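You operate a simulated robot arm through the tools that you are given. There is no shell and no other tool. Be economical: measure what you need, move in short steps, check, and stop when the job is done.

Carry out the task below with a simulated robot arm. There is one attempt and no reset: what you move stays moved.

## Task
Swing both toggles over the glass and tighten their screws at 3.
Fine: on the glazed sample; blue driver, one run a screw, back in its holder after; more torque cracks the glass; fingers off the turning socket.

It is judged by the outcome, as a careful person would: the job done as asked, and still so three seconds after it is handed in. It fails if anything else is knocked over, pushed out of place, dropped, spilled or broken.

## Robot
A 7-joint arm with a two-finger parallel gripper, fixed in place. Base frame: the origin is at the foot of the arm, x ahead of it, y to its left, z up; the work surface is at about z = 0.9. Lengths are in m, angles in rad, forces in N, time in s.
With the tool pointing down near the work surface it reaches from about 0.3 to 0.68 m from the base axis. Its first joint turns from -1.152 to 1.152 rad. Payload 1.57 kg.
The TCP is the grasp point between the finger pads, 0.03 m short of the fingertips. In the tool frame z runs along the fingers and y along their closing line. Largest opening 0.11 m; finger width 0.024, thickness 0.012; the body of the gripper, 0.048 by 0.112 m, starts 0.078 m behind the TCP.
Orientation is told as [roll, pitch, yaw] about the base's x, y, z axes, in that order, counted from this pose: with the fingers straight down and closing along the base's y, the tool's x points along the base's -x, its y along +y and its z along -z.

## Interface
- The arm moves only by the tool drive_tool. Its argument "plan" is one flat list of numbers, 7 for each row, row after row: the shift along the tool's x, y, z in units of 250 mm (1.0 is 250 mm), then the turn, a rotation vector about the tool's x, y, z in units of 60 degrees (1.0 is 60 degrees), then the gripper command, from -1 (shut) to 1 (fully open), values between in proportion. In form: [tx, ty, tz, rx, ry, rz, fingers, tx, ty, tz, rx, ry, rz, fingers, ...]. A call has 1 to 20 rows; each row is the pose to reach, as a shift and turn from the pose commanded when the call began, along the tool's axes at that moment. A call with a number of a shift or a turn outside -1 to 1 is refused whole. Each row takes 0.2 s and may step no farther than 0.05 m and 0.15 rad from the row before; otherwise, or with a gripper value out of range, the whole call is refused. Where a pose cannot be reached the arm comes as near as it can. A force on the tool above 70 N (or 10 N above the force at the start of the call, whichever is more), or a blocked arm, ends the call early, and 0.2 s more pass. Each finger travels about 0.108 m/s and halts on what it meets, pressing with about 41 N; the grip force reading is that of the motor and also rises with nothing between the fingers. The clock runs only during rows and for 0.2 s after the last one: add rows that repeat a pose to give the fingers time. The reply holds the time, the measured pose of the TCP, the force on the tool along the base axes, the opening and the grip force, in the units named above and with some noise, with the torque about the TCP (base axes, N m) and any sound that the robot's microphone picked up.
- Cameras (640 x 400 px; columns grow to the right, rows downward): "scene" is fixed at [0.1739, -0.3931, 1.4166]; the picture's right is [0.73, -0.68, 0.00], its down [-0.30, -0.32, -0.90] and it looks along [0.62, 0.66, -0.43] (base axes); focal length 293 px, centre (320, 200). "wrist" rides on the gripper at [0.07, 0.016, -0.141] in the tool frame; the picture's right is [-0.23, 0.97, 0.00], its down [-0.86, -0.20, -0.48] and it looks along [-0.47, -0.11, 0.88] (tool axes); focal length 222 px, centre (320, 200). There is no depth. A picture from a camera that has moved, and an enlarged one, comes with that camera's place and axes in the base frame and with its lens.
- camera(camera): a new picture of that camera. The clock stands still meanwhile.
- zoom(camera, box): a new picture of the part [left, top, right, bottom] of that camera's present view, enlarged. The clock stands still meanwhile.
- job_done(): hands the job in; it is judged then, once.

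Go step by step. Nothing tells you positions but the pictures and the camera data: compare them with the known pose of the tool, close in by small moves and look again before you grip or let go. The budget is 120 turns and 84 pictures, counting those below and the enlarged ones. Unless the task says otherwise, let go and move clear before handing in, and close with one line.

The tools are called after ">>>" by a JSON object that holds its "fn" and its "kwargs". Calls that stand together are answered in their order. drive_tool: Moves the arm, as the interface text tells. Its arguments: {"type":"object","properties":{"plan":{"type":"array","items":{"type":"number"}}},"required":["plan"]} The other tools are called the same way: camera (camera) takes a picture; zoom (camera, box) takes an enlarged picture of a part of a camera's view; job_done () hands the job in.

At the start:

```text
time: 0.0
tool_pos: [0.3538, -0.0677, 1.3263]
tcp_rot: [0.0, -0.002, 0.002]
wrist_force: [-0.5, -0.3, -0.3]
wrist_torque: [-0.01, 0.03, 0.02]
gripper_width: 0.1099
gripper_force: 0.1
```

scene: 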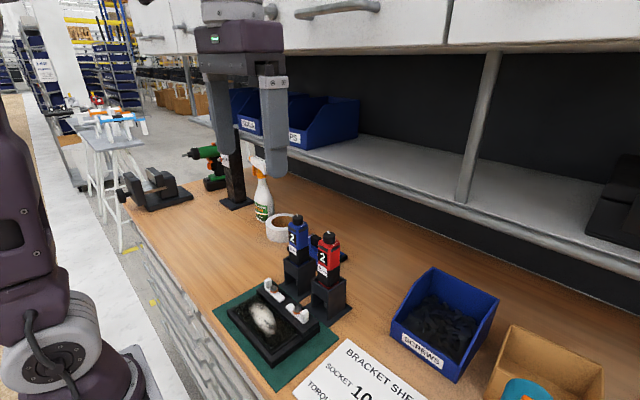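
wrist: 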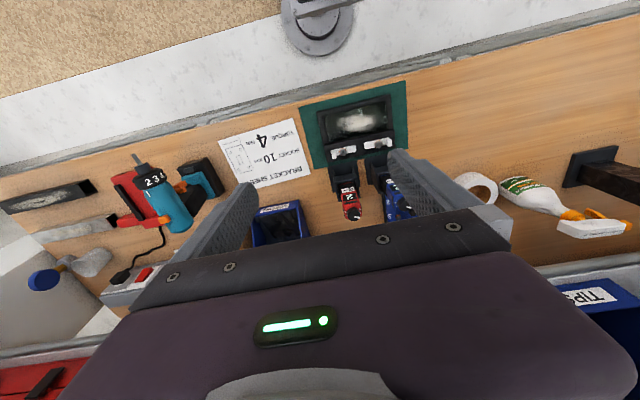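

I see a glazed sample on a green mat with two white toggles and two drivers, blue and red, in holders next to it. I'll enlarge that area first.

>>> {"fn": "zoom", "kwargs": {"camera": "scene", "box": [200, 200, 360, 400]}}

>>> {"fn": "zoom", "kwargs": {"camera": "wrist", "box": [200, 70, 460, 230]}}

>>> {"fn": "zoom", "kwargs": {"camera": "scene", "box": [270, 200, 360, 330]}}

```text
2.00 times, centred on (280, 300) of scene
camera zoom: at [0.1739, -0.3931, 1.4166], right [0.73, -0.68, 0.0], down [-0.3, -0.32, -0.9], along [0.62, 0.66, -0.43], focal length 586 px, centre (400, 0)
```

zoom: 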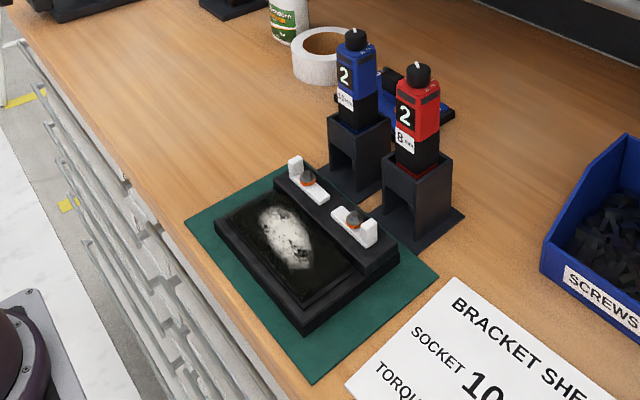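

```text
2.46 times, centred on (330, 150) of wrist
camera zoom: at [0.2863, -0.0521, 1.4674], right [0.23, 0.97, 0.0], down [0.86, -0.2, 0.48], along [0.47, -0.11, -0.88], focal length 547 px, centre (295, 323)
```

zoom: 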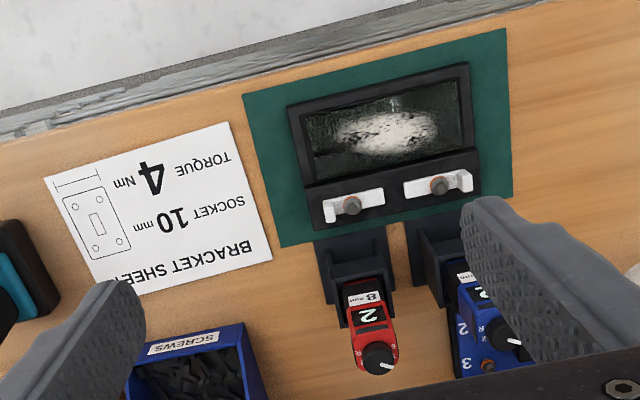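

```text
3.08 times, centred on (315, 265) of scene
camera zoom: at [0.1739, -0.3931, 1.4166], right [0.73, -0.68, 0.0], down [-0.3, -0.32, -0.9], along [0.62, 0.66, -0.43], focal length 902 px, centre (335, 0)
```

zoom: 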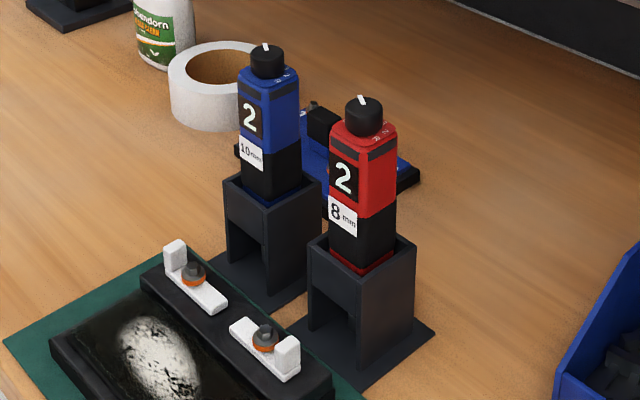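

The blue driver's top works out at about (0.526, 0.052, 1.105), and the toggles at x≈0.45, y≈-0.035 and 0.05. I'll move in for a closer look at the toggles, the dial and the blue thing behind the holders.

>>> {"fn": "drive_tool", "kwargs": {"plan": [0.03, 0.1, 0.1, 0, 0, 0, 1, 0.06, 0.2, 0.2, 0, 0, 0, 1, 0.09, 0.3, 0.3, 0, 0, 0, 1, 0.1, 0.39, 0.385, 0, 0, 0, 1]}}

>>> {"fn": "camera", "kwargs": {"camera": "wrist"}}

```text
time: 1.0
tool_pos: [0.3307, 0.0306, 1.2326]
tcp_rot: [0.0, 0.0, 0.0]
wrist_force: [-0.1, 0.9, 0.5]
wrist_torque: [0.0, -0.04, -0.03]
gripper_width: 0.1103
gripper_force: 0.1
```

```text
78 pictures are left
camera wrist: at [0.2613, 0.0461, 1.3734], right [0.23, 0.97, 0.0], down [0.85, -0.2, 0.48], along [0.47, -0.11, -0.88], focal length 222 px, centre (320, 200)
```

wrist: 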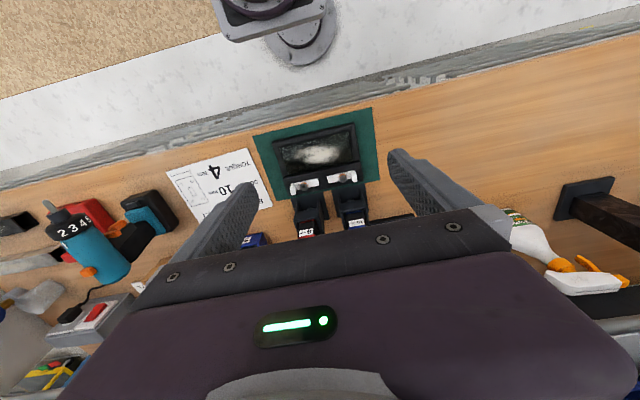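

The gripper body blocks the far side, so I'll move further forward to see the drivers' tops and the blue object.

>>> {"fn": "drive_tool", "kwargs": {"plan": [-0.18, 0, -0.02, 0, 0, 0, 1, -0.36, 0, -0.04, 0, 0, 0, 1, -0.54, 0.0, -0.06, 0, 0, 0, 1, -0.7, 0.0, -0.06, 0, 0, 0, 1]}}

>>> {"fn": "zoom", "kwargs": {"camera": "wrist", "box": [200, 40, 440, 220]}}

```text
time: 2.0
tool_pos: [0.4967, 0.0433, 1.2519]
tcp_rot: [0.002, -0.009, 0.025]
wrist_force: [0.7, -0.2, 0.3]
wrist_torque: [0.02, 0.02, -0.02]
gripper_width: 0.1104
gripper_force: 0.1
```

```text
2.22 times, centred on (320, 130) of wrist
camera zoom: at [0.4277, 0.0573, 1.393], right [0.2, 0.98, 0.0], down [0.86, -0.18, 0.49], along [0.48, -0.1, -0.87], focal length 494 px, centre (320, 356)
```

zoom: 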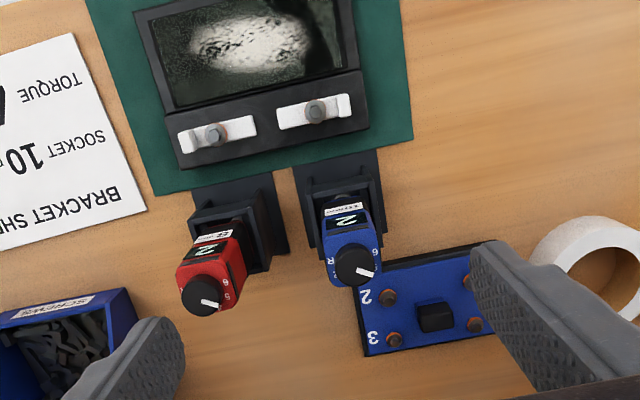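

I can see the dial knob on the blue driver with a pointer and printed marks. I'll zoom in on it.

>>> {"fn": "zoom", "kwargs": {"camera": "wrist", "box": [305, 105, 365, 155]}}

>>> {"fn": "zoom", "kwargs": {"camera": "scene", "box": [280, 205, 320, 265]}}

>>> {"fn": "zoom", "kwargs": {"camera": "wrist", "box": [250, 60, 350, 125]}}

```text
8.00 times, centred on (335, 130) of wrist
camera zoom: at [0.4277, 0.0573, 1.393], right [0.2, 0.98, 0.0], down [0.86, -0.18, 0.49], along [0.48, -0.1, -0.87], focal length 1777 px, centre (200, 760)
```

zoom: 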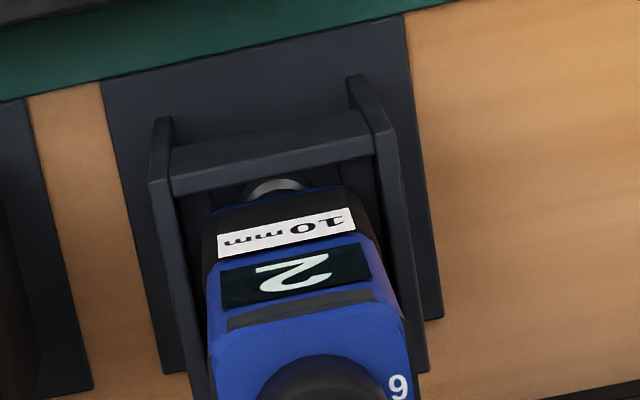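

```text
6.67 times, centred on (300, 235) of scene
camera zoom: at [0.1684, -0.388, 1.4188], right [0.73, -0.68, 0.01], down [-0.29, -0.32, -0.9], along [0.62, 0.66, -0.43], focal length 1955 px, centre (453, -33)
```

zoom: 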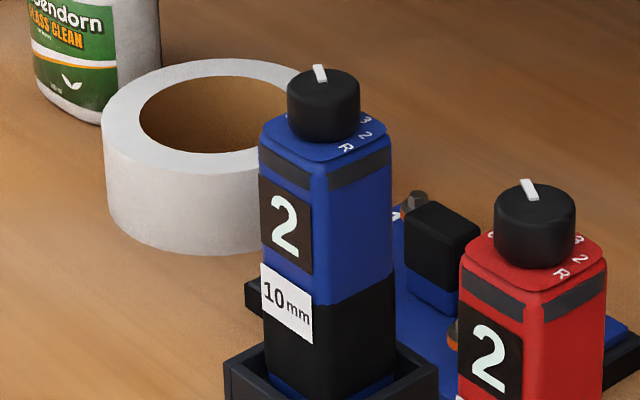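

```text
6.15 times, centred on (300, 92) of wrist
camera zoom: at [0.4277, 0.0573, 1.393], right [0.2, 0.98, 0.0], down [0.86, -0.18, 0.49], along [0.48, -0.1, -0.87], focal length 1367 px, centre (443, 862)
```

zoom: 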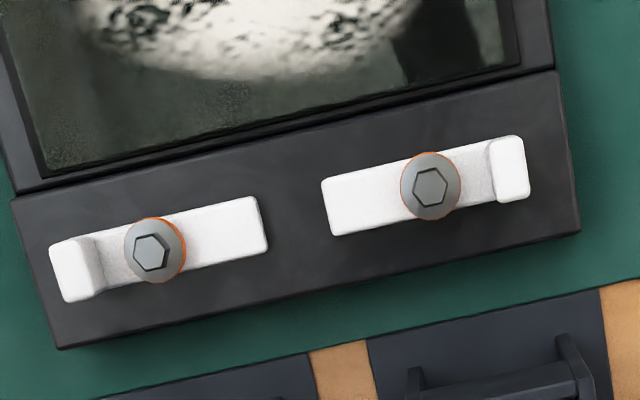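

The toggles pivot at the hex bolts, with tabs at the outer ends. I need a straight-down view of the dial, so I'll move further forward.

>>> {"fn": "drive_tool", "kwargs": {"plan": [-0.14, 0, 0, 0, 0, 0, 1, -0.28, 0, 0, 0, 0, 0, 1, -0.28, 0, 0, 0, 0, 0, 1]}}

>>> {"fn": "zoom", "kwargs": {"camera": "wrist", "box": [270, 60, 390, 140]}}

```text
time: 2.4
tool_pos: [0.5108, 0.0538, 1.2581]
tcp_rot: [0.016, 0.0, 0.05]
wrist_force: [-37.3, 13.4, -16.6]
wrist_torque: [-2.32, -5.95, 0.33]
gripper_width: 0.1101
gripper_force: 0.1
stopped in row 1: the force on the tool passed its limit at 260 N (the readings are from after the stop); the commanded pose is now the measured one
```

```text
5.00 times, centred on (330, 100) of wrist
camera zoom: at [0.4419, 0.0635, 1.3997], right [0.18, 0.98, 0.01], down [0.87, -0.16, 0.47], along [0.47, -0.07, -0.88], focal length 1111 px, centre (270, 700)
```

zoom: 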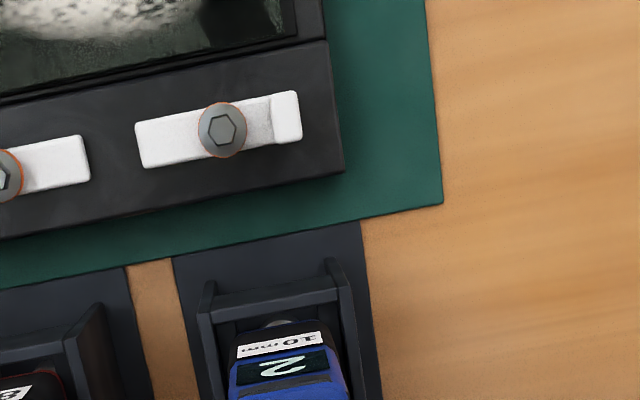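

Something stopped the arm, most likely the overhead cabinet. I'll back off and look at the scene.

>>> {"fn": "drive_tool", "kwargs": {"plan": [0.12, 0, 0, 0, 0, 0, 1, 0.24, 0, 0.0, 0, 0, 0, 1]}}

>>> {"fn": "camera", "kwargs": {"camera": "scene"}}

```text
time: 2.7
tool_pos: [0.5114, 0.0546, 1.2577]
tcp_rot: [0.018, 0.002, 0.058]
wrist_force: [-11.0, 4.1, -5.9]
wrist_torque: [-0.63, -1.89, 0.05]
gripper_width: 0.1099
gripper_force: 0.1
stopped in row 1: the force on the tool passed its limit at 99 N (the readings are from after the stop); the commanded pose is now the measured one
```

```text
72 pictures are left
```

scene: 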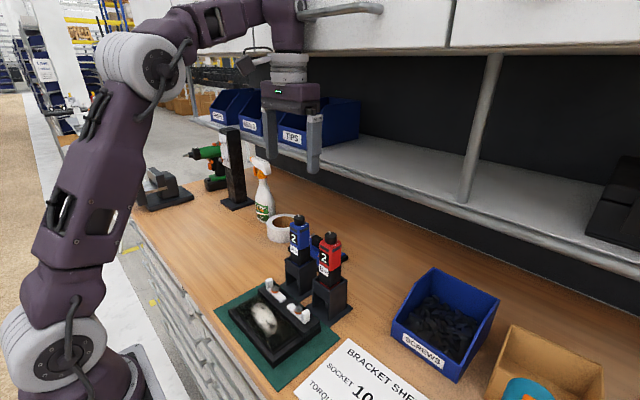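

The wrist is under the cabinet by its handle and touching it. I'll ease back and down in small steps.

>>> {"fn": "drive_tool", "kwargs": {"plan": [0.02, 0, 0.02, 0, 0, 0, 1, 0.04, 0, 0.04, 0, 0, 0, 1, 0.08, 0, 0.06, 0, 0, 0, 1, 0.14, 0, 0.08, 0, 0, 0, 1]}}

```text
time: 3.7
tool_pos: [0.481, 0.0475, 1.2346]
tcp_rot: [0.015, 0.005, 0.046]
wrist_force: [0.2, -0.1, -0.3]
wrist_torque: [-0.04, 0.01, -0.02]
gripper_width: 0.1099
gripper_force: 0.1
```

I'm free of the cabinet. I'll straighten up and go lower, where there's more clearance, to see the dial from above.

>>> {"fn": "drive_tool", "kwargs": {"plan": [0, 0, 0.1, 0.014, -0.005, 0.044, 1, -0.04, 0, 0.2, 0.014, -0.005, 0.044, 1, -0.08, 0, 0.26, 0.014, -0.005, 0.044, 1]}}

>>> {"fn": "zoom", "kwargs": {"camera": "wrist", "box": [260, 120, 380, 210]}}

```text
time: 4.5
tool_pos: [0.5014, 0.0512, 1.169]
tcp_rot: [0.0, -0.004, 0.005]
wrist_force: [0.1, 0.3, -0.5]
wrist_torque: [0.03, 0.0, -0.01]
gripper_width: 0.1103
gripper_force: 0.0
```

```text
4.44 times, centred on (320, 165) of wrist
camera zoom: at [0.4325, 0.066, 1.3109], right [0.22, 0.97, 0.0], down [0.85, -0.2, 0.48], along [0.47, -0.11, -0.88], focal length 987 px, centre (320, 356)
```

zoom: 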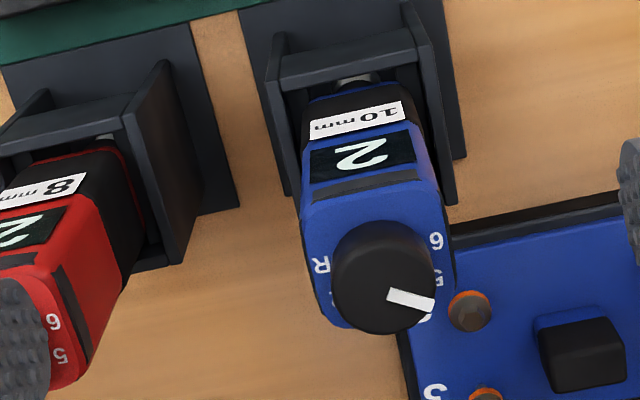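

The dial runs R, 2, 3, 4, 5, 6 counterclockwise from above, and the pointer seems to sit at 5 rather than 3. I'll pre-turn the gripper and line up over the knob.

>>> {"fn": "drive_tool", "kwargs": {"plan": [-0.03, 0.005, 0, 0, 0, -0.14, 0.1, -0.06, 0.01, 0, 0, 0, -0.28, 0.1, -0.098, 0.023, 0, 0, 0, -0.42, 0.1, -0.098, 0.023, 0, 0, 0, -0.56, 0.1, -0.098, 0.023, 0, 0, 0, -0.667, 0.1, -0.098, 0.023, 0, 0, 0, -0.667, 0.1]}}

>>> {"fn": "camera", "kwargs": {"camera": "wrist"}}

>>> {"fn": "zoom", "kwargs": {"camera": "scene", "box": [260, 120, 380, 280]}}

```text
time: 5.9
tool_pos: [0.5268, 0.0577, 1.1698]
tcp_rot: [-0.001, -0.002, 0.706]
wrist_force: [0.9, -0.4, -0.4]
wrist_torque: [-0.01, -0.02, 0.01]
gripper_width: 0.0605
gripper_force: 0.0
```

```text
70 pictures are left
camera wrist: at [0.4635, 0.0235, 1.3121], right [-0.46, 0.89, 0.0], down [0.78, 0.4, 0.48], along [0.43, 0.22, -0.88], focal length 222 px, centre (320, 200)
```

wrist: 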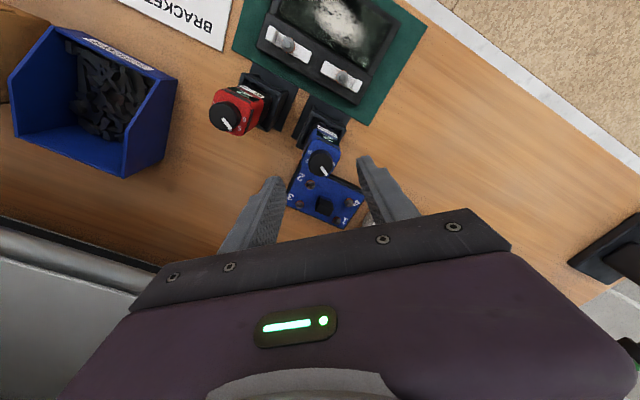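

```text
2.50 times, centred on (320, 200) of scene
camera zoom: at [0.1739, -0.3931, 1.4166], right [0.73, -0.68, 0.0], down [-0.3, -0.32, -0.9], along [0.62, 0.66, -0.43], focal length 733 px, centre (320, 200)
```

zoom: 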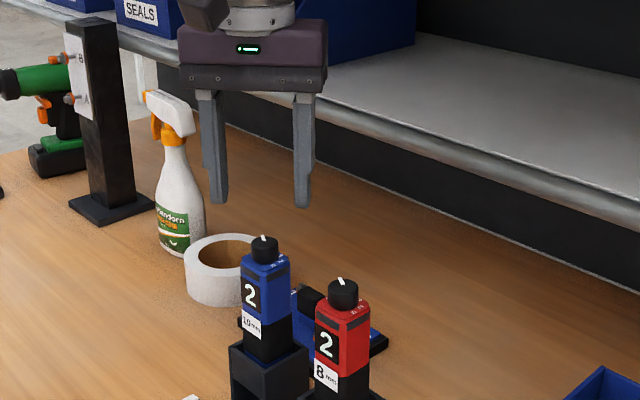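

>>> {"fn": "zoom", "kwargs": {"camera": "wrist", "box": [280, 120, 370, 200]}}

```text
5.00 times, centred on (325, 160) of wrist
camera zoom: at [0.4635, 0.0235, 1.3121], right [-0.46, 0.89, 0.0], down [0.78, 0.4, 0.48], along [0.43, 0.22, -0.88], focal length 1111 px, centre (295, 400)
```

zoom: 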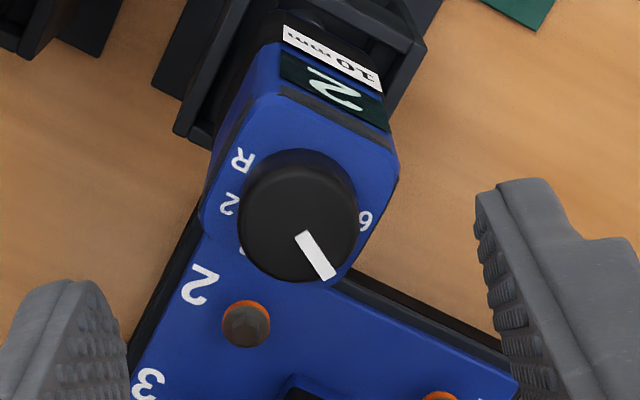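

The label ring fits 40° steps with R at -100° and 6 at +100°. The pointer at about 60° is on 5, so 3 is 80° clockwise from here. I'll descend around the knob and grip it.

>>> {"fn": "drive_tool", "kwargs": {"plan": [0, 0, 0.09, 0, 0, 0, 0.1, 0, 0, 0.188, 0, 0, 0, 0.1, 0, 0, 0.188, 0, 0, 0, -0.3, 0, 0, 0.188, 0, 0, 0, -0.7, 0, 0, 0.188, 0, 0, 0, -0.7]}}

>>> {"fn": "zoom", "kwargs": {"camera": "scene", "box": [260, 150, 360, 280]}}

```text
time: 7.1
tool_pos: [0.5256, 0.0578, 1.1238]
tcp_rot: [-0.003, -0.002, 0.703]
wrist_force: [1.3, 0.3, -0.4]
wrist_torque: [-0.06, -0.1, 0.0]
gripper_width: 0.0233
gripper_force: 36.3
```

```text
3.08 times, centred on (310, 215) of scene
camera zoom: at [0.174, -0.3931, 1.4166], right [0.73, -0.68, 0.0], down [-0.3, -0.32, -0.9], along [0.62, 0.66, -0.43], focal length 902 px, centre (351, 154)
```

zoom: 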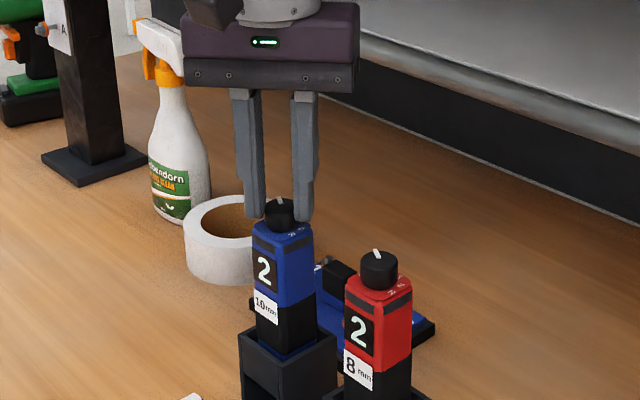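

I have the knob. I'll turn it 40° clockwise and check the pointer and the display.

>>> {"fn": "drive_tool", "kwargs": {"plan": [0, 0, 0, 0, 0, 0.12, -0.7, 0, 0, 0, 0, 0, 0.24, -0.7, 0, 0, 0, 0, 0, 0.36, -0.7, 0, 0, 0, 0, 0, 0.48, -0.7, 0, 0, 0, 0, 0, 0.58, -0.7, 0, 0, 0, 0, 0, 0.667, -0.7]}}

>>> {"fn": "zoom", "kwargs": {"camera": "scene", "box": [270, 200, 330, 260]}}

>>> {"fn": "zoom", "kwargs": {"camera": "wrist", "box": [270, 120, 390, 210]}}

```text
time: 8.5
tool_pos: [0.5251, 0.0581, 1.1226]
tcp_rot: [0.0, -0.003, 0.003]
wrist_force: [-5.3, 5.2, 8.8]
wrist_torque: [0.46, 0.44, 0.01]
gripper_width: 0.0235
gripper_force: 35.1
```

```text
6.67 times, centred on (300, 230) of scene
camera zoom: at [0.1736, -0.3929, 1.4167], right [0.73, -0.68, 0.0], down [-0.3, -0.32, -0.9], along [0.62, 0.66, -0.43], focal length 1955 px, centre (453, 0)
```

zoom: 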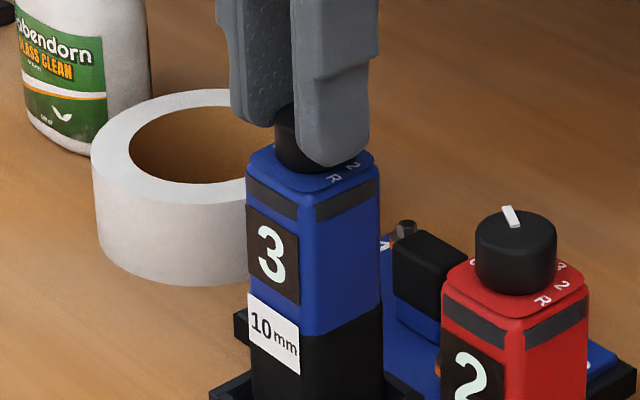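

```text
4.44 times, centred on (330, 165) of wrist
camera zoom: at [0.4565, 0.0723, 1.265], right [0.22, 0.97, 0.0], down [0.85, -0.2, 0.48], along [0.47, -0.11, -0.88], focal length 987 px, centre (276, 356)
```

zoom: 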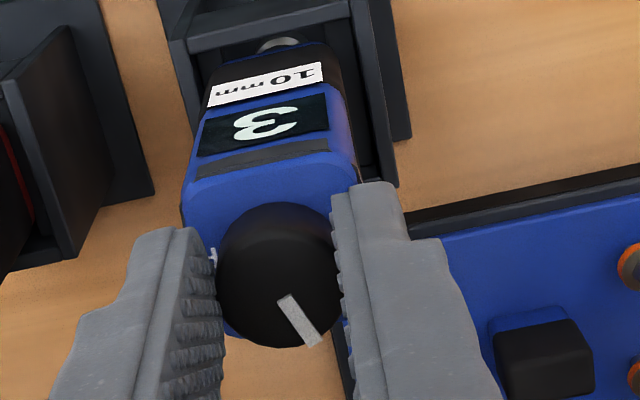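

The display went from 2 to 3 with that turn. I'll release, rise and check the display and the pointer against the printed marks.

>>> {"fn": "drive_tool", "kwargs": {"plan": [0, 0, 0, 0, 0, 0, 0, 0, 0, 0, 0, 0, 0, 0, 0, 0, -0.1, 0, 0, 0, 0.1, 0, 0, -0.2, 0, 0, 0, 0.1, 0.08, 0, -0.2, 0, 0, 0, 0.5]}}

>>> {"fn": "zoom", "kwargs": {"camera": "wrist", "box": [270, 120, 390, 210]}}

>>> {"fn": "zoom", "kwargs": {"camera": "scene", "box": [270, 200, 360, 290]}}

```text
time: 9.7
tool_pos: [0.5065, 0.0583, 1.1723]
tcp_rot: [0.001, 0.002, 0.005]
wrist_force: [-0.3, 0.0, -0.1]
wrist_torque: [0.0, 0.01, 0.0]
gripper_width: 0.0824
gripper_force: 0.1
```

```text
4.44 times, centred on (330, 165) of wrist
camera zoom: at [0.4391, 0.0726, 1.314], right [0.22, 0.97, 0.0], down [0.86, -0.2, 0.47], along [0.46, -0.11, -0.88], focal length 987 px, centre (276, 356)
```

zoom: 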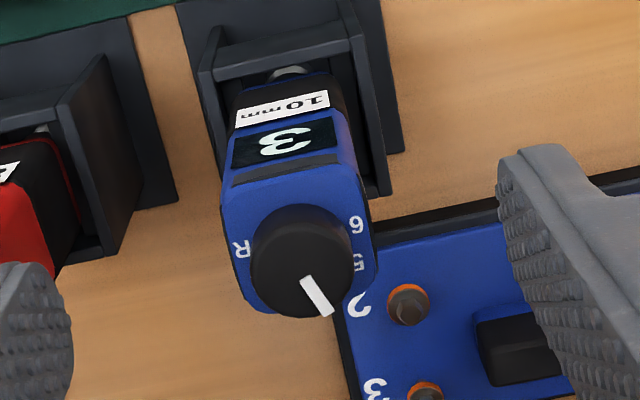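

```text
4.44 times, centred on (315, 245) of scene
camera zoom: at [0.1746, -0.3933, 1.4165], right [0.73, -0.68, 0.0], down [-0.3, -0.32, -0.9], along [0.62, 0.66, -0.43], focal length 1303 px, centre (342, 0)
```

zoom: 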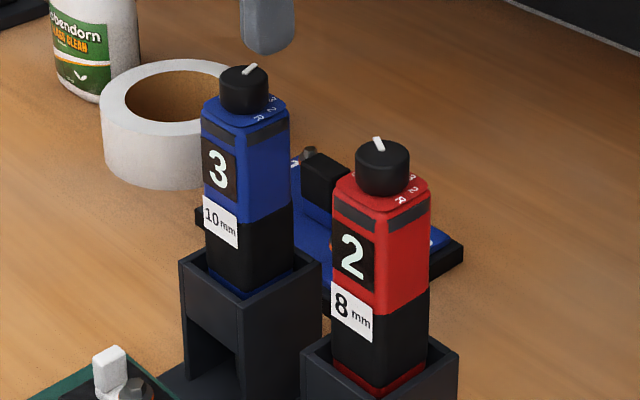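

I'll go by the display, which follows the dial and now reads 3. Next I'll look closely at the toggles.

>>> {"fn": "drive_tool", "kwargs": {"plan": [0.08, -0.07, 0, 0, 0, 0, 0, 0.16, -0.14, 0, 0, 0, 0, 0, 0.28, -0.2, 0, 0, 0, 0, -0.5, 0.28, -0.2, 0.1, 0, 0, 0, -1]}}

>>> {"fn": "zoom", "kwargs": {"camera": "wrist", "box": [220, 60, 420, 200]}}

>>> {"fn": "zoom", "kwargs": {"camera": "scene", "box": [220, 270, 340, 370]}}

```text
time: 10.7
tool_pos: [0.4349, 0.0075, 1.1465]
tcp_rot: [0.001, -0.004, 0.006]
wrist_force: [-0.1, -0.4, -0.8]
wrist_torque: [0.01, 0.02, 0.0]
gripper_width: 0.0001
gripper_force: 20.7
```

```text
2.86 times, centred on (320, 130) of wrist
camera zoom: at [0.3665, 0.0226, 1.289], right [0.22, 0.97, 0.0], down [0.85, -0.2, 0.48], along [0.47, -0.11, -0.88], focal length 635 px, centre (320, 400)
```

zoom: 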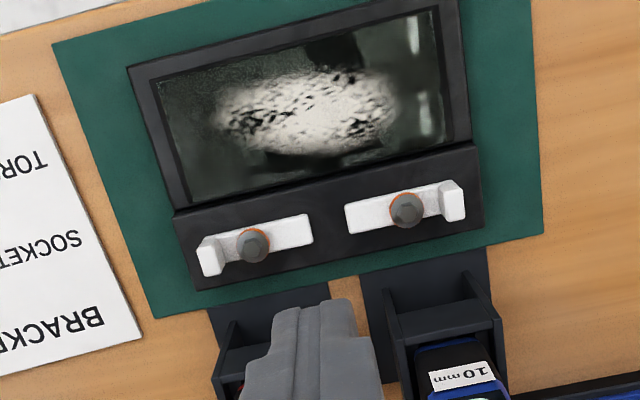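

```text
4.00 times, centred on (280, 320) of scene
camera zoom: at [0.1739, -0.3931, 1.4166], right [0.73, -0.68, 0.0], down [-0.3, -0.32, -0.9], along [0.62, 0.66, -0.43], focal length 1173 px, centre (480, -280)
```

zoom: 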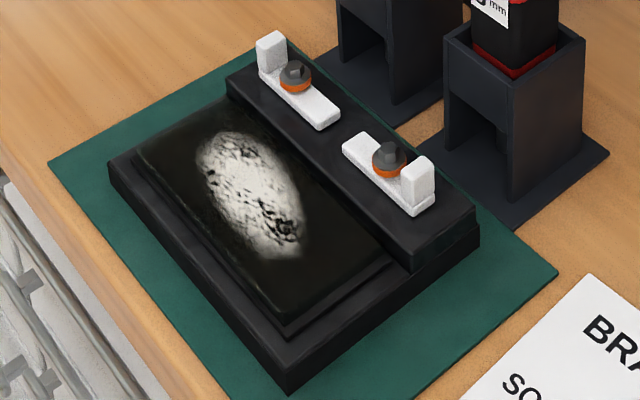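

The long tongues point inward and the tab handles are at the outer ends, with the bolts at about (0.4475, 0.049) and (0.448, -0.033), tops near z 0.951. I'll push the left tab with closed fingers along an arc that swings its tongue over the glass, starting from a spot beside the tab.

>>> {"fn": "drive_tool", "kwargs": {"plan": [0.02, 0.1, 0.1, 0, 0, 0, -1, 0.04, 0.2, 0.2, 0, 0, 0, -1, 0.054, 0.247, 0.35, 0, 0, 0, -1, 0.054, 0.247, 0.5, 0, 0, 0, -1, 0.054, 0.247, 0.58, 0, 0, 0, -1, 0.054, 0.247, 0.58, 0, 0, 0, -1]}}

>>> {"fn": "zoom", "kwargs": {"camera": "scene", "box": [220, 240, 340, 340]}}

>>> {"fn": "zoom", "kwargs": {"camera": "wrist", "box": [240, 90, 400, 210]}}

```text
time: 12.1
tool_pos: [0.4224, 0.0677, 1.0024]
tcp_rot: [-0.001, -0.005, 0.005]
wrist_force: [-1.2, 0.6, -0.1]
wrist_torque: [-0.07, -0.03, 0.0]
gripper_width: 0.0
gripper_force: 21.2
```

```text
4.00 times, centred on (280, 290) of scene
camera zoom: at [0.1739, -0.3931, 1.4166], right [0.73, -0.68, 0.0], down [-0.3, -0.32, -0.9], along [0.62, 0.66, -0.43], focal length 1173 px, centre (480, -160)
```

zoom: 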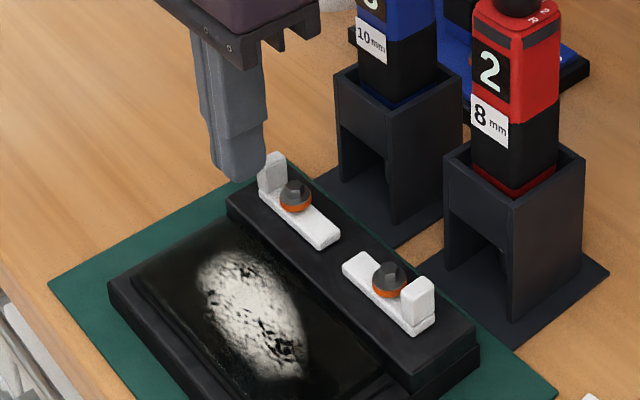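

```text
3.33 times, centred on (320, 150) of wrist
camera zoom: at [0.3542, 0.0824, 1.1434], right [0.22, 0.97, 0.0], down [0.85, -0.2, 0.48], along [0.47, -0.11, -0.88], focal length 740 px, centre (320, 367)
```

zoom: 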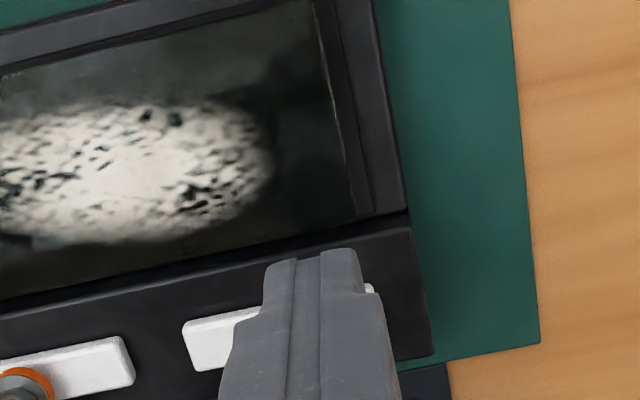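

>>> {"fn": "drive_tool", "kwargs": {"plan": [0, 0, 0.03, 0, 0, 0, -1, 0, 0, 0.058, 0, 0, 0, -1, -0.0244, 0.0064, 0.058, 0, 0, 0, -1, -0.039, 0.034, 0.058, 0, 0, 0, -1, -0.054, 0.047, 0.058, 0, 0, 0, -1, -0.067, 0.056, 0.058, 0, 0, 0, -1, -0.089, 0.051, 0.058, 0, 0, 0, -1]}}

>>> {"fn": "zoom", "kwargs": {"camera": "scene", "box": [220, 240, 340, 340]}}

```text
time: 13.7
tool_pos: [0.4447, 0.0807, 0.9877]
tcp_rot: [-0.001, -0.003, 0.006]
wrist_force: [-1.0, -0.1, -0.2]
wrist_torque: [0.01, 0.05, -0.03]
gripper_width: 0.0
gripper_force: 20.9
```

```text
4.00 times, centred on (280, 290) of scene
camera zoom: at [0.1739, -0.3931, 1.4166], right [0.73, -0.68, 0.0], down [-0.3, -0.32, -0.9], along [0.62, 0.66, -0.43], focal length 1173 px, centre (480, -160)
```

zoom: 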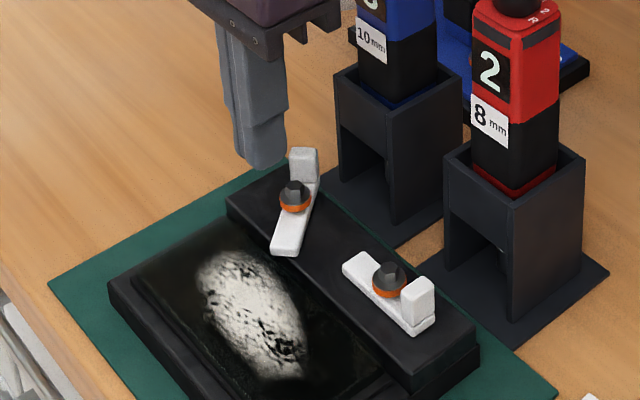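

The left toggle is turning as planned, about halfway. I'll finish the arc.

>>> {"fn": "drive_tool", "kwargs": {"plan": [-0.017, -0.002, 0, 0, 0, 0, -1, -0.034, -0.004, 0, 0, 0, 0, -1, -0.05, -0.012, 0, 0, 0, 0, -1, -0.066, -0.021, 0, 0, 0, 0, -1, -0.08, -0.035, 0, 0, 0, 0, -1, -0.091, -0.05, 0, 0, 0, 0, -1, -0.091, -0.05, 0, 0, 0, 0, -1]}}

>>> {"fn": "zoom", "kwargs": {"camera": "scene", "box": [220, 240, 340, 340]}}

```text
time: 15.3
tool_pos: [0.4671, 0.0705, 0.9888]
tcp_rot: [-0.001, -0.001, 0.003]
wrist_force: [-7.2, 8.4, 4.4]
wrist_torque: [0.12, 0.1, -0.04]
gripper_width: 0.0
gripper_force: 21.7
```

```text
4.00 times, centred on (280, 290) of scene
camera zoom: at [0.1737, -0.3928, 1.4167], right [0.73, -0.68, 0.0], down [-0.3, -0.32, -0.9], along [0.62, 0.66, -0.43], focal length 1173 px, centre (480, -160)
```

zoom: 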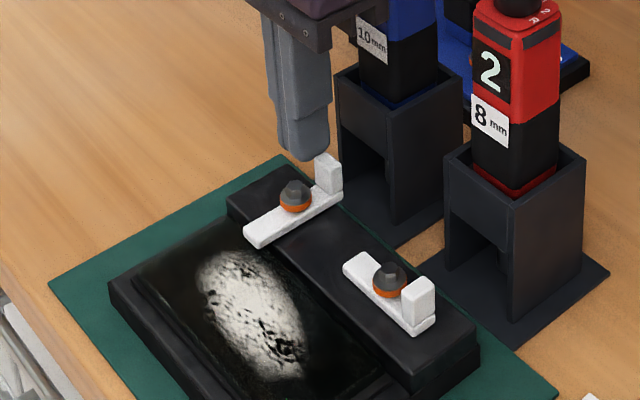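

The left tongue is over the glass, and the slight force suggests it's at its stop. I'll back off and mirror the move for the right toggle.

>>> {"fn": "drive_tool", "kwargs": {"plan": [0, 0.03, 0, 0, 0, 0, -1, 0, 0.03, -0.1, 0, 0, 0, -1, 0, 0.03, -0.2, 0, 0, 0, -1, 0.06, -0.1, -0.2, 0, 0, 0, -1, 0.12, -0.25, -0.2, 0, 0, 0, -1, 0.18, -0.4, -0.2, 0, 0, 0, -1, 0.18, -0.494, -0.2, 0, 0, 0, -1, 0.18, -0.494, -0.05, 0, 0, 0, -1, 0.18, -0.494, -0.05, 0, 0, 0, -1]}}

>>> {"fn": "zoom", "kwargs": {"camera": "scene", "box": [220, 240, 340, 340]}}

```text
time: 17.3
tool_pos: [0.4226, -0.0536, 0.9997]
tcp_rot: [0.0, -0.004, 0.004]
wrist_force: [0.2, 0.2, -0.2]
wrist_torque: [-0.03, -0.03, 0.01]
gripper_width: 0.0
gripper_force: 21.6
```

```text
4.00 times, centred on (280, 290) of scene
camera zoom: at [0.1739, -0.3931, 1.4166], right [0.73, -0.68, 0.0], down [-0.3, -0.32, -0.9], along [0.62, 0.66, -0.43], focal length 1173 px, centre (480, -160)
```

zoom: 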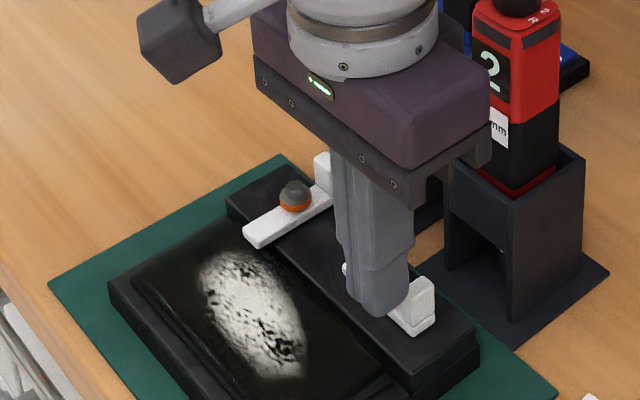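

>>> {"fn": "drive_tool", "kwargs": {"plan": [0, 0, 0.047, 0, 0, 0, -1, -0.026, 0.002, 0.047, 0, 0, 0, -1, -0.04, -0.025, 0.047, 0, 0, 0, -1, -0.055, -0.038, 0.047, 0, 0, 0, -1, -0.068, -0.048, 0.047, 0, 0, 0, -1, -0.09, -0.042, 0.047, 0, 0, 0, -1, -0.107, -0.04, 0.047, 0, 0, 0, -1, -0.124, -0.039, 0.047, 0, 0, 0, -1, -0.14, -0.03, 0.047, 0, 0, 0, -1, -0.156, -0.022, 0.047, 0, 0, 0, -1, -0.17, -0.008, 0.047, 0, 0, 0, -1, -0.182, 0.006, 0.047, 0, 0, 0, -1, -0.182, 0.006, 0.047, 0, 0, 0, -1]}}

>>> {"fn": "zoom", "kwargs": {"camera": "scene", "box": [220, 240, 340, 340]}}

```text
time: 20.1
tool_pos: [0.468, -0.053, 0.9885]
tcp_rot: [0.001, -0.004, 0.006]
wrist_force: [-1.5, -1.8, -0.8]
wrist_torque: [0.04, -0.09, -0.03]
gripper_width: 0.0
gripper_force: 21.3
```

```text
4.00 times, centred on (280, 290) of scene
camera zoom: at [0.1739, -0.3931, 1.4166], right [0.73, -0.68, 0.0], down [-0.3, -0.32, -0.9], along [0.62, 0.66, -0.43], focal length 1173 px, centre (480, -160)
```

zoom: 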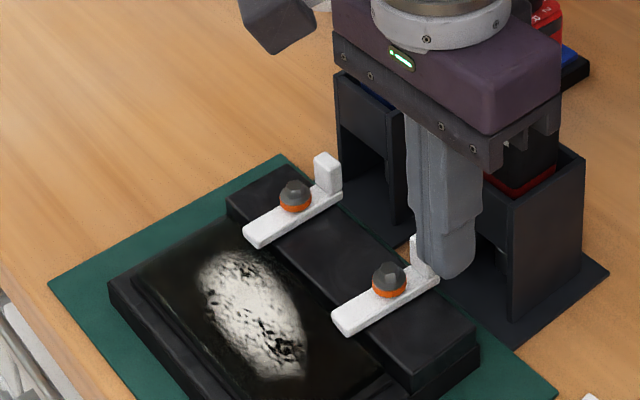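

Both toggles look square over the glass. I'll rise and check from above.

>>> {"fn": "drive_tool", "kwargs": {"plan": [0, -0.03, 0, 0, 0, 0, -1, 0, -0.03, -0.15, 0, 0, 0, -1, 0.0, -0.03, -0.3, 0, 0, 0, -1, 0.05, -0.03, -0.45, 0, 0, 0, -0.5, 0.1, 0.07, -0.6, 0, 0, 0, 0, 0.15, 0.2, -0.65, 0, 0, 0, 0, 0.15, 0.24, -0.65, 0, 0, 0, 0]}}

>>> {"fn": "zoom", "kwargs": {"camera": "wrist", "box": [240, 70, 400, 190]}}

>>> {"fn": "zoom", "kwargs": {"camera": "scene", "box": [240, 200, 360, 350]}}

```text
time: 21.7
tool_pos: [0.4288, 0.0044, 1.1521]
tcp_rot: [0.0, -0.004, 0.007]
wrist_force: [0.5, 0.6, -0.3]
wrist_torque: [-0.02, 0.01, 0.05]
gripper_width: 0.055
gripper_force: 0.0
```

```text
3.33 times, centred on (320, 130) of wrist
camera zoom: at [0.3609, 0.0193, 1.2927], right [0.22, 0.97, 0.0], down [0.85, -0.2, 0.48], along [0.47, -0.11, -0.88], focal length 740 px, centre (320, 433)
```

zoom: 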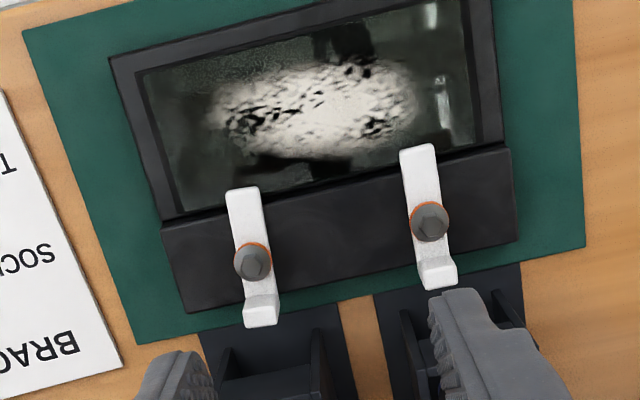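

```text
2.67 times, centred on (300, 275) of scene
camera zoom: at [0.1739, -0.3931, 1.4166], right [0.73, -0.68, 0.0], down [-0.3, -0.32, -0.9], along [0.62, 0.66, -0.43], focal length 782 px, centre (373, 0)
```

zoom: 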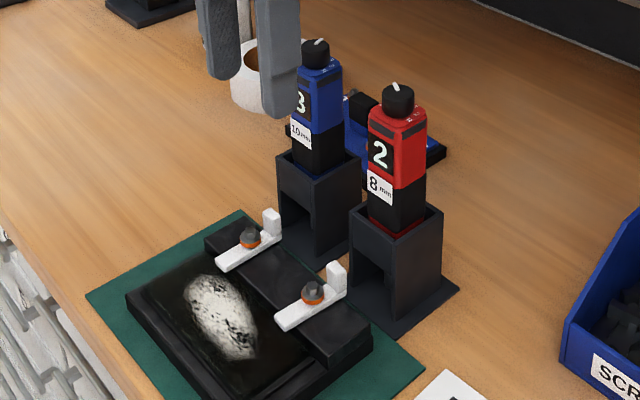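

The check from above is good: bolts at about (0.4487, 0.050) and (0.4487, -0.0336), with both tongues over the glass. Now I'll line up above the blue driver.

>>> {"fn": "drive_tool", "kwargs": {"plan": [-0.1, 0.05, -0.05, 0, 0, 0, 0.27, -0.2, 0.1, -0.05, 0, 0, 0, 0.27, -0.3, 0.16, -0.05, 0, 0, 0, 0.27, -0.389, 0.208, -0.05, 0, 0, 0, 0.27, -0.389, 0.208, -0.05, 0, 0, 0, 0.27]}}

>>> {"fn": "camera", "kwargs": {"camera": "wrist"}}

```text
time: 22.9
tool_pos: [0.528, 0.0577, 1.1644]
tcp_rot: [-0.001, -0.004, 0.005]
wrist_force: [-0.2, 0.4, 0.3]
wrist_torque: [0.03, -0.02, -0.04]
gripper_width: 0.0696
gripper_force: 0.0
```

```text
52 pictures are left
camera wrist: at [0.4588, 0.0732, 1.3058], right [0.22, 0.97, 0.0], down [0.85, -0.2, 0.48], along [0.47, -0.11, -0.88], focal length 222 px, centre (320, 200)
```

wrist: 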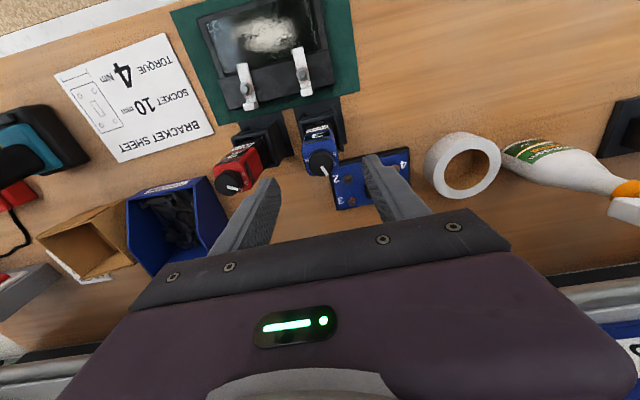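

It's centred on the driver. I'll descend to z≈1.055 and grip the body.

>>> {"fn": "drive_tool", "kwargs": {"plan": [0.004, 0, 0.12, 0, 0, 0, 0.27, 0.004, 0, 0.24, 0, 0, 0, 0.27, 0.004, 0, 0.36, 0, 0, 0, 0.27, 0.004, 0, 0.436, 0, 0, 0, 0.27, 0.004, 0, 0.436, 0, 0, 0, 0.27]}}

>>> {"fn": "zoom", "kwargs": {"camera": "scene", "box": [260, 190, 360, 290]}}

```text
time: 24.1
tool_pos: [0.5244, 0.058, 1.0536]
tcp_rot: [0.001, -0.004, 0.006]
wrist_force: [-0.3, 1.0, 0.4]
wrist_torque: [0.01, 0.0, 0.0]
gripper_width: 0.0698
gripper_force: 0.0
```

```text
4.00 times, centred on (310, 240) of scene
camera zoom: at [0.1739, -0.3931, 1.4166], right [0.73, -0.68, 0.0], down [-0.3, -0.32, -0.9], along [0.62, 0.66, -0.43], focal length 1173 px, centre (360, 40)
```

zoom: 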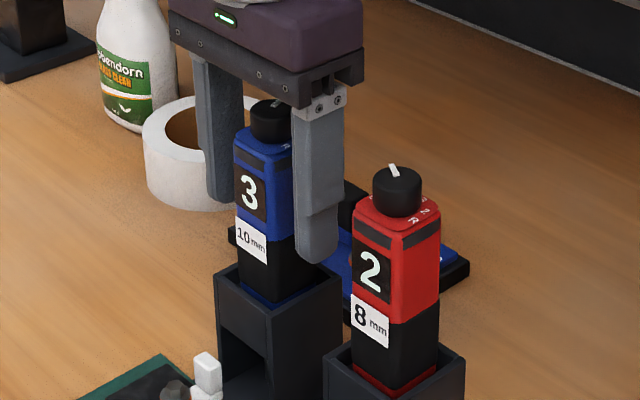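

>>> {"fn": "drive_tool", "kwargs": {"plan": [0, 0, 0, 0, 0, 0, 0, 0, 0, 0, 0, 0, 0, -0.4, 0, 0, 0, 0, 0, 0, -0.6, 0, 0, 0, 0, 0, 0, -0.6]}}

>>> {"fn": "zoom", "kwargs": {"camera": "scene", "box": [260, 190, 360, 290]}}

```text
time: 25.1
tool_pos: [0.5241, 0.0574, 1.0546]
tcp_rot: [0.001, -0.004, 0.007]
wrist_force: [0.1, 2.2, -0.2]
wrist_torque: [0.15, -0.03, 0.08]
gripper_width: 0.0357
gripper_force: 41.1
```

```text
4.00 times, centred on (310, 240) of scene
camera zoom: at [0.174, -0.393, 1.4167], right [0.73, -0.68, 0.0], down [-0.3, -0.32, -0.9], along [0.62, 0.66, -0.43], focal length 1173 px, centre (360, 40)
```

zoom: 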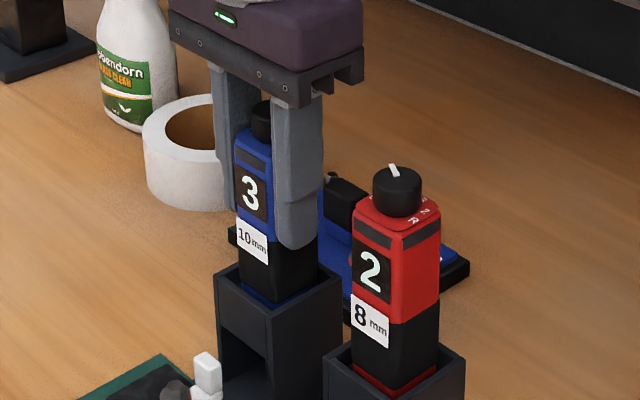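

The driver is gripped at 36 mm width, with its seat pose at TCP (0.524, 0.0575, 1.0545). I'll lift straight up.

>>> {"fn": "drive_tool", "kwargs": {"plan": [0, 0, -0.05, 0, 0, 0, -0.6, 0, 0, -0.1, 0, 0, 0, -0.6, 0, 0, -0.18, 0, 0, 0, -0.6, 0, 0, -0.26, 0, 0, 0, -0.6, 0, 0, -0.34, 0, 0, 0, -0.6, 0, 0, -0.4, 0, 0, 0, -0.6, 0, 0, -0.4, 0, 0, 0, -0.6]}}

>>> {"fn": "zoom", "kwargs": {"camera": "scene", "box": [250, 150, 370, 290]}}

```text
time: 26.7
tool_pos: [0.5267, 0.0594, 1.1564]
tcp_rot: [-0.001, -0.003, 0.006]
wrist_force: [0.0, -0.7, -3.6]
wrist_torque: [0.03, 0.0, 0.01]
gripper_width: 0.0356
gripper_force: 40.9
```

```text
2.86 times, centred on (310, 220) of scene
camera zoom: at [0.174, -0.3931, 1.4166], right [0.73, -0.68, 0.0], down [-0.3, -0.32, -0.9], along [0.62, 0.66, -0.43], focal length 838 px, centre (349, 143)
```

zoom: 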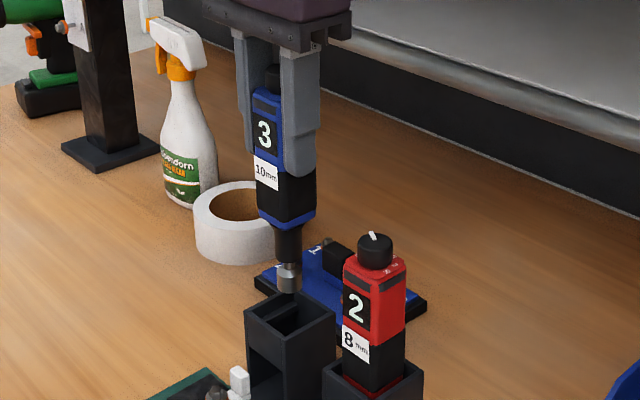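

The driver is out, with the socket tip about 0.143 m below the TCP. I'll carry it over the left bolt and check alignment.

>>> {"fn": "drive_tool", "kwargs": {"plan": [0, 0, -0.06, 0, 0, 0, -0.6, 0.08, -0.01, -0.06, 0, 0, 0, -0.6, 0.16, -0.02, -0.06, 0, 0, 0, -0.6, 0.24, -0.03, -0.06, 0, 0, 0, -0.6, 0.311, -0.038, -0.03, 0, 0, 0, -0.6, 0.311, -0.038, 0.05, 0, 0, 0, -0.6, 0.311, -0.038, 0.1, 0, 0, 0, -0.6, 0.311, -0.038, 0.1, 0, 0, 0, -0.6]}}

>>> {"fn": "zoom", "kwargs": {"camera": "scene", "box": [235, 190, 335, 320]}}

>>> {"fn": "zoom", "kwargs": {"camera": "wrist", "box": [260, 80, 380, 180]}}

```text
time: 28.5
tool_pos: [0.4492, 0.0505, 1.1295]
tcp_rot: [0.001, -0.004, 0.005]
wrist_force: [-0.4, -0.4, -4.3]
wrist_torque: [0.0, 0.0, -0.02]
gripper_width: 0.0356
gripper_force: 40.8
```

```text
3.08 times, centred on (285, 255) of scene
camera zoom: at [0.174, -0.3931, 1.4166], right [0.73, -0.68, 0.0], down [-0.3, -0.32, -0.9], along [0.62, 0.66, -0.43], focal length 902 px, centre (428, 31)
```

zoom: 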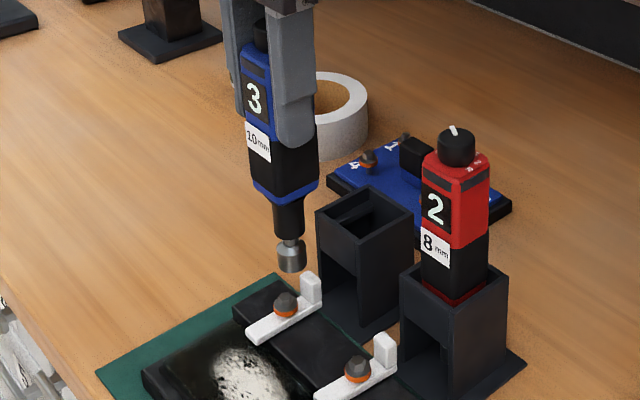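

```text
4.00 times, centred on (320, 130) of wrist
camera zoom: at [0.3811, 0.0648, 1.2712], right [0.22, 0.97, 0.0], down [0.85, -0.2, 0.48], along [0.47, -0.11, -0.88], focal length 888 px, centre (320, 480)
```

zoom: 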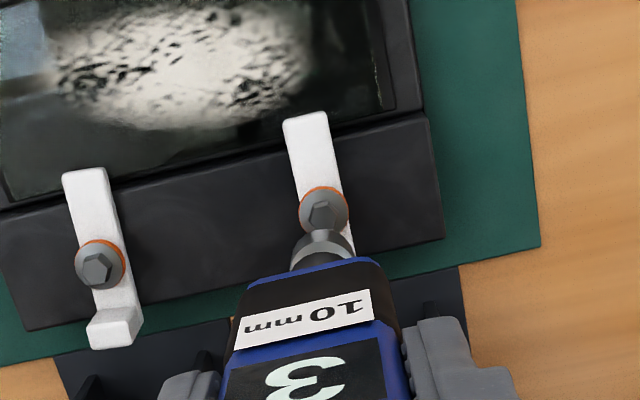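

Comparing both views, the socket sits about 6–8 mm to the +x side of the bolt. I'll shift it, come lower and look again.

>>> {"fn": "drive_tool", "kwargs": {"plan": [0.014, 0, 0.03, 0, 0, 0, -0.6, 0.028, 0, 0.06, 0, 0, 0, -0.6, 0.028, 0, 0.08, 0, 0, 0, -0.6, 0.028, 0, 0.08, 0, 0, 0, -0.6]}}

>>> {"fn": "zoom", "kwargs": {"camera": "scene", "box": [255, 245, 325, 315]}}

>>> {"fn": "zoom", "kwargs": {"camera": "wrist", "box": [280, 90, 360, 160]}}

```text
time: 29.5
tool_pos: [0.4425, 0.0488, 1.1102]
tcp_rot: [0.001, -0.003, 0.005]
wrist_force: [-0.1, 0.2, -5.0]
wrist_torque: [-0.02, 0.01, -0.01]
gripper_width: 0.0356
gripper_force: 40.8
```

```text
5.71 times, centred on (290, 280) of scene
camera zoom: at [0.174, -0.3931, 1.4166], right [0.73, -0.68, 0.0], down [-0.3, -0.32, -0.9], along [0.62, 0.66, -0.43], focal length 1676 px, centre (491, -257)
```

zoom: 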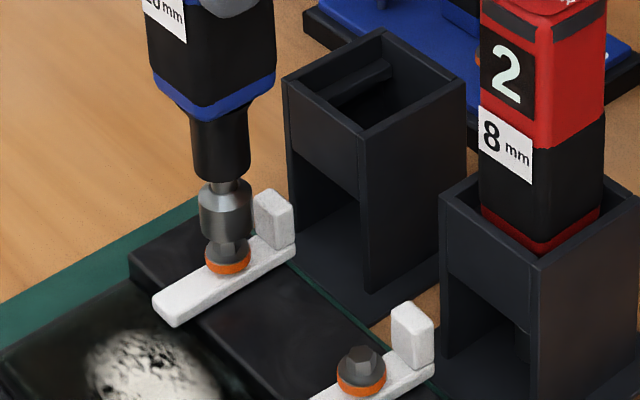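

```text
5.71 times, centred on (320, 125) of wrist
camera zoom: at [0.3732, 0.0645, 1.2516], right [0.22, 0.97, 0.0], down [0.85, -0.2, 0.48], along [0.47, -0.11, -0.88], focal length 1269 px, centre (320, 629)
```

zoom: 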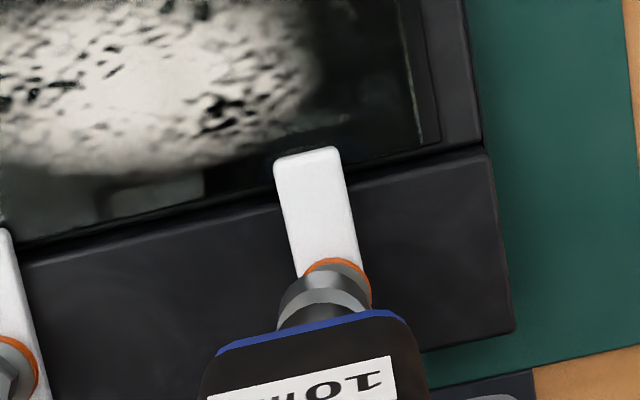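

In the scene view the socket now lines up, but the wrist view suggests it's a few mm off in -y. I'll zoom in to measure that.

>>> {"fn": "zoom", "kwargs": {"camera": "wrist", "box": [300, 115, 345, 150]}}

>>> {"fn": "zoom", "kwargs": {"camera": "scene", "box": [275, 270, 305, 300]}}

```text
11.43 times, centred on (322, 132) of wrist
camera zoom: at [0.3732, 0.0645, 1.2516], right [0.22, 0.97, 0.0], down [0.85, -0.2, 0.48], along [0.47, -0.11, -0.88], focal length 2538 px, centre (291, 971)
```

zoom: 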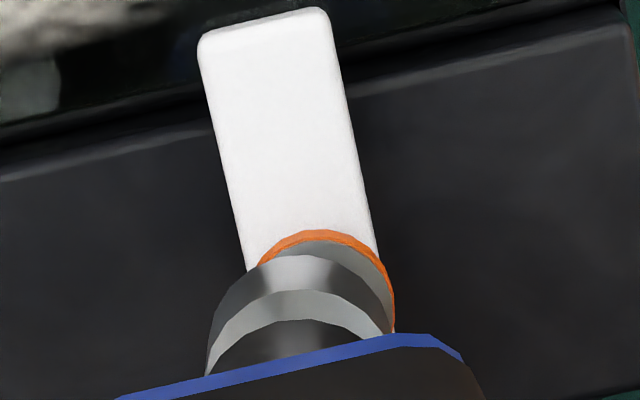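

```text
13.33 times, centred on (290, 285) of scene
camera zoom: at [0.174, -0.3931, 1.4166], right [0.73, -0.68, 0.0], down [-0.3, -0.32, -0.9], along [0.62, 0.66, -0.43], focal length 3910 px, centre (720, -933)
```

zoom: 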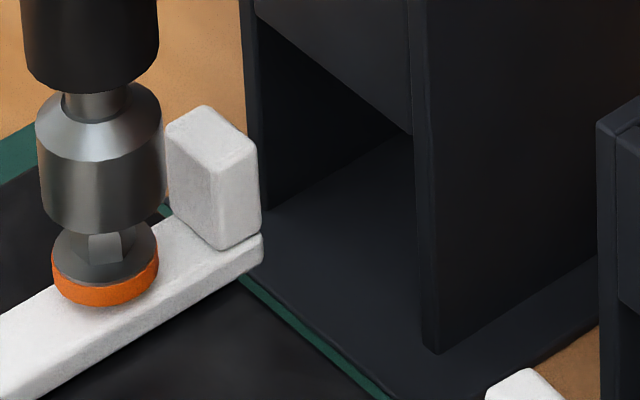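

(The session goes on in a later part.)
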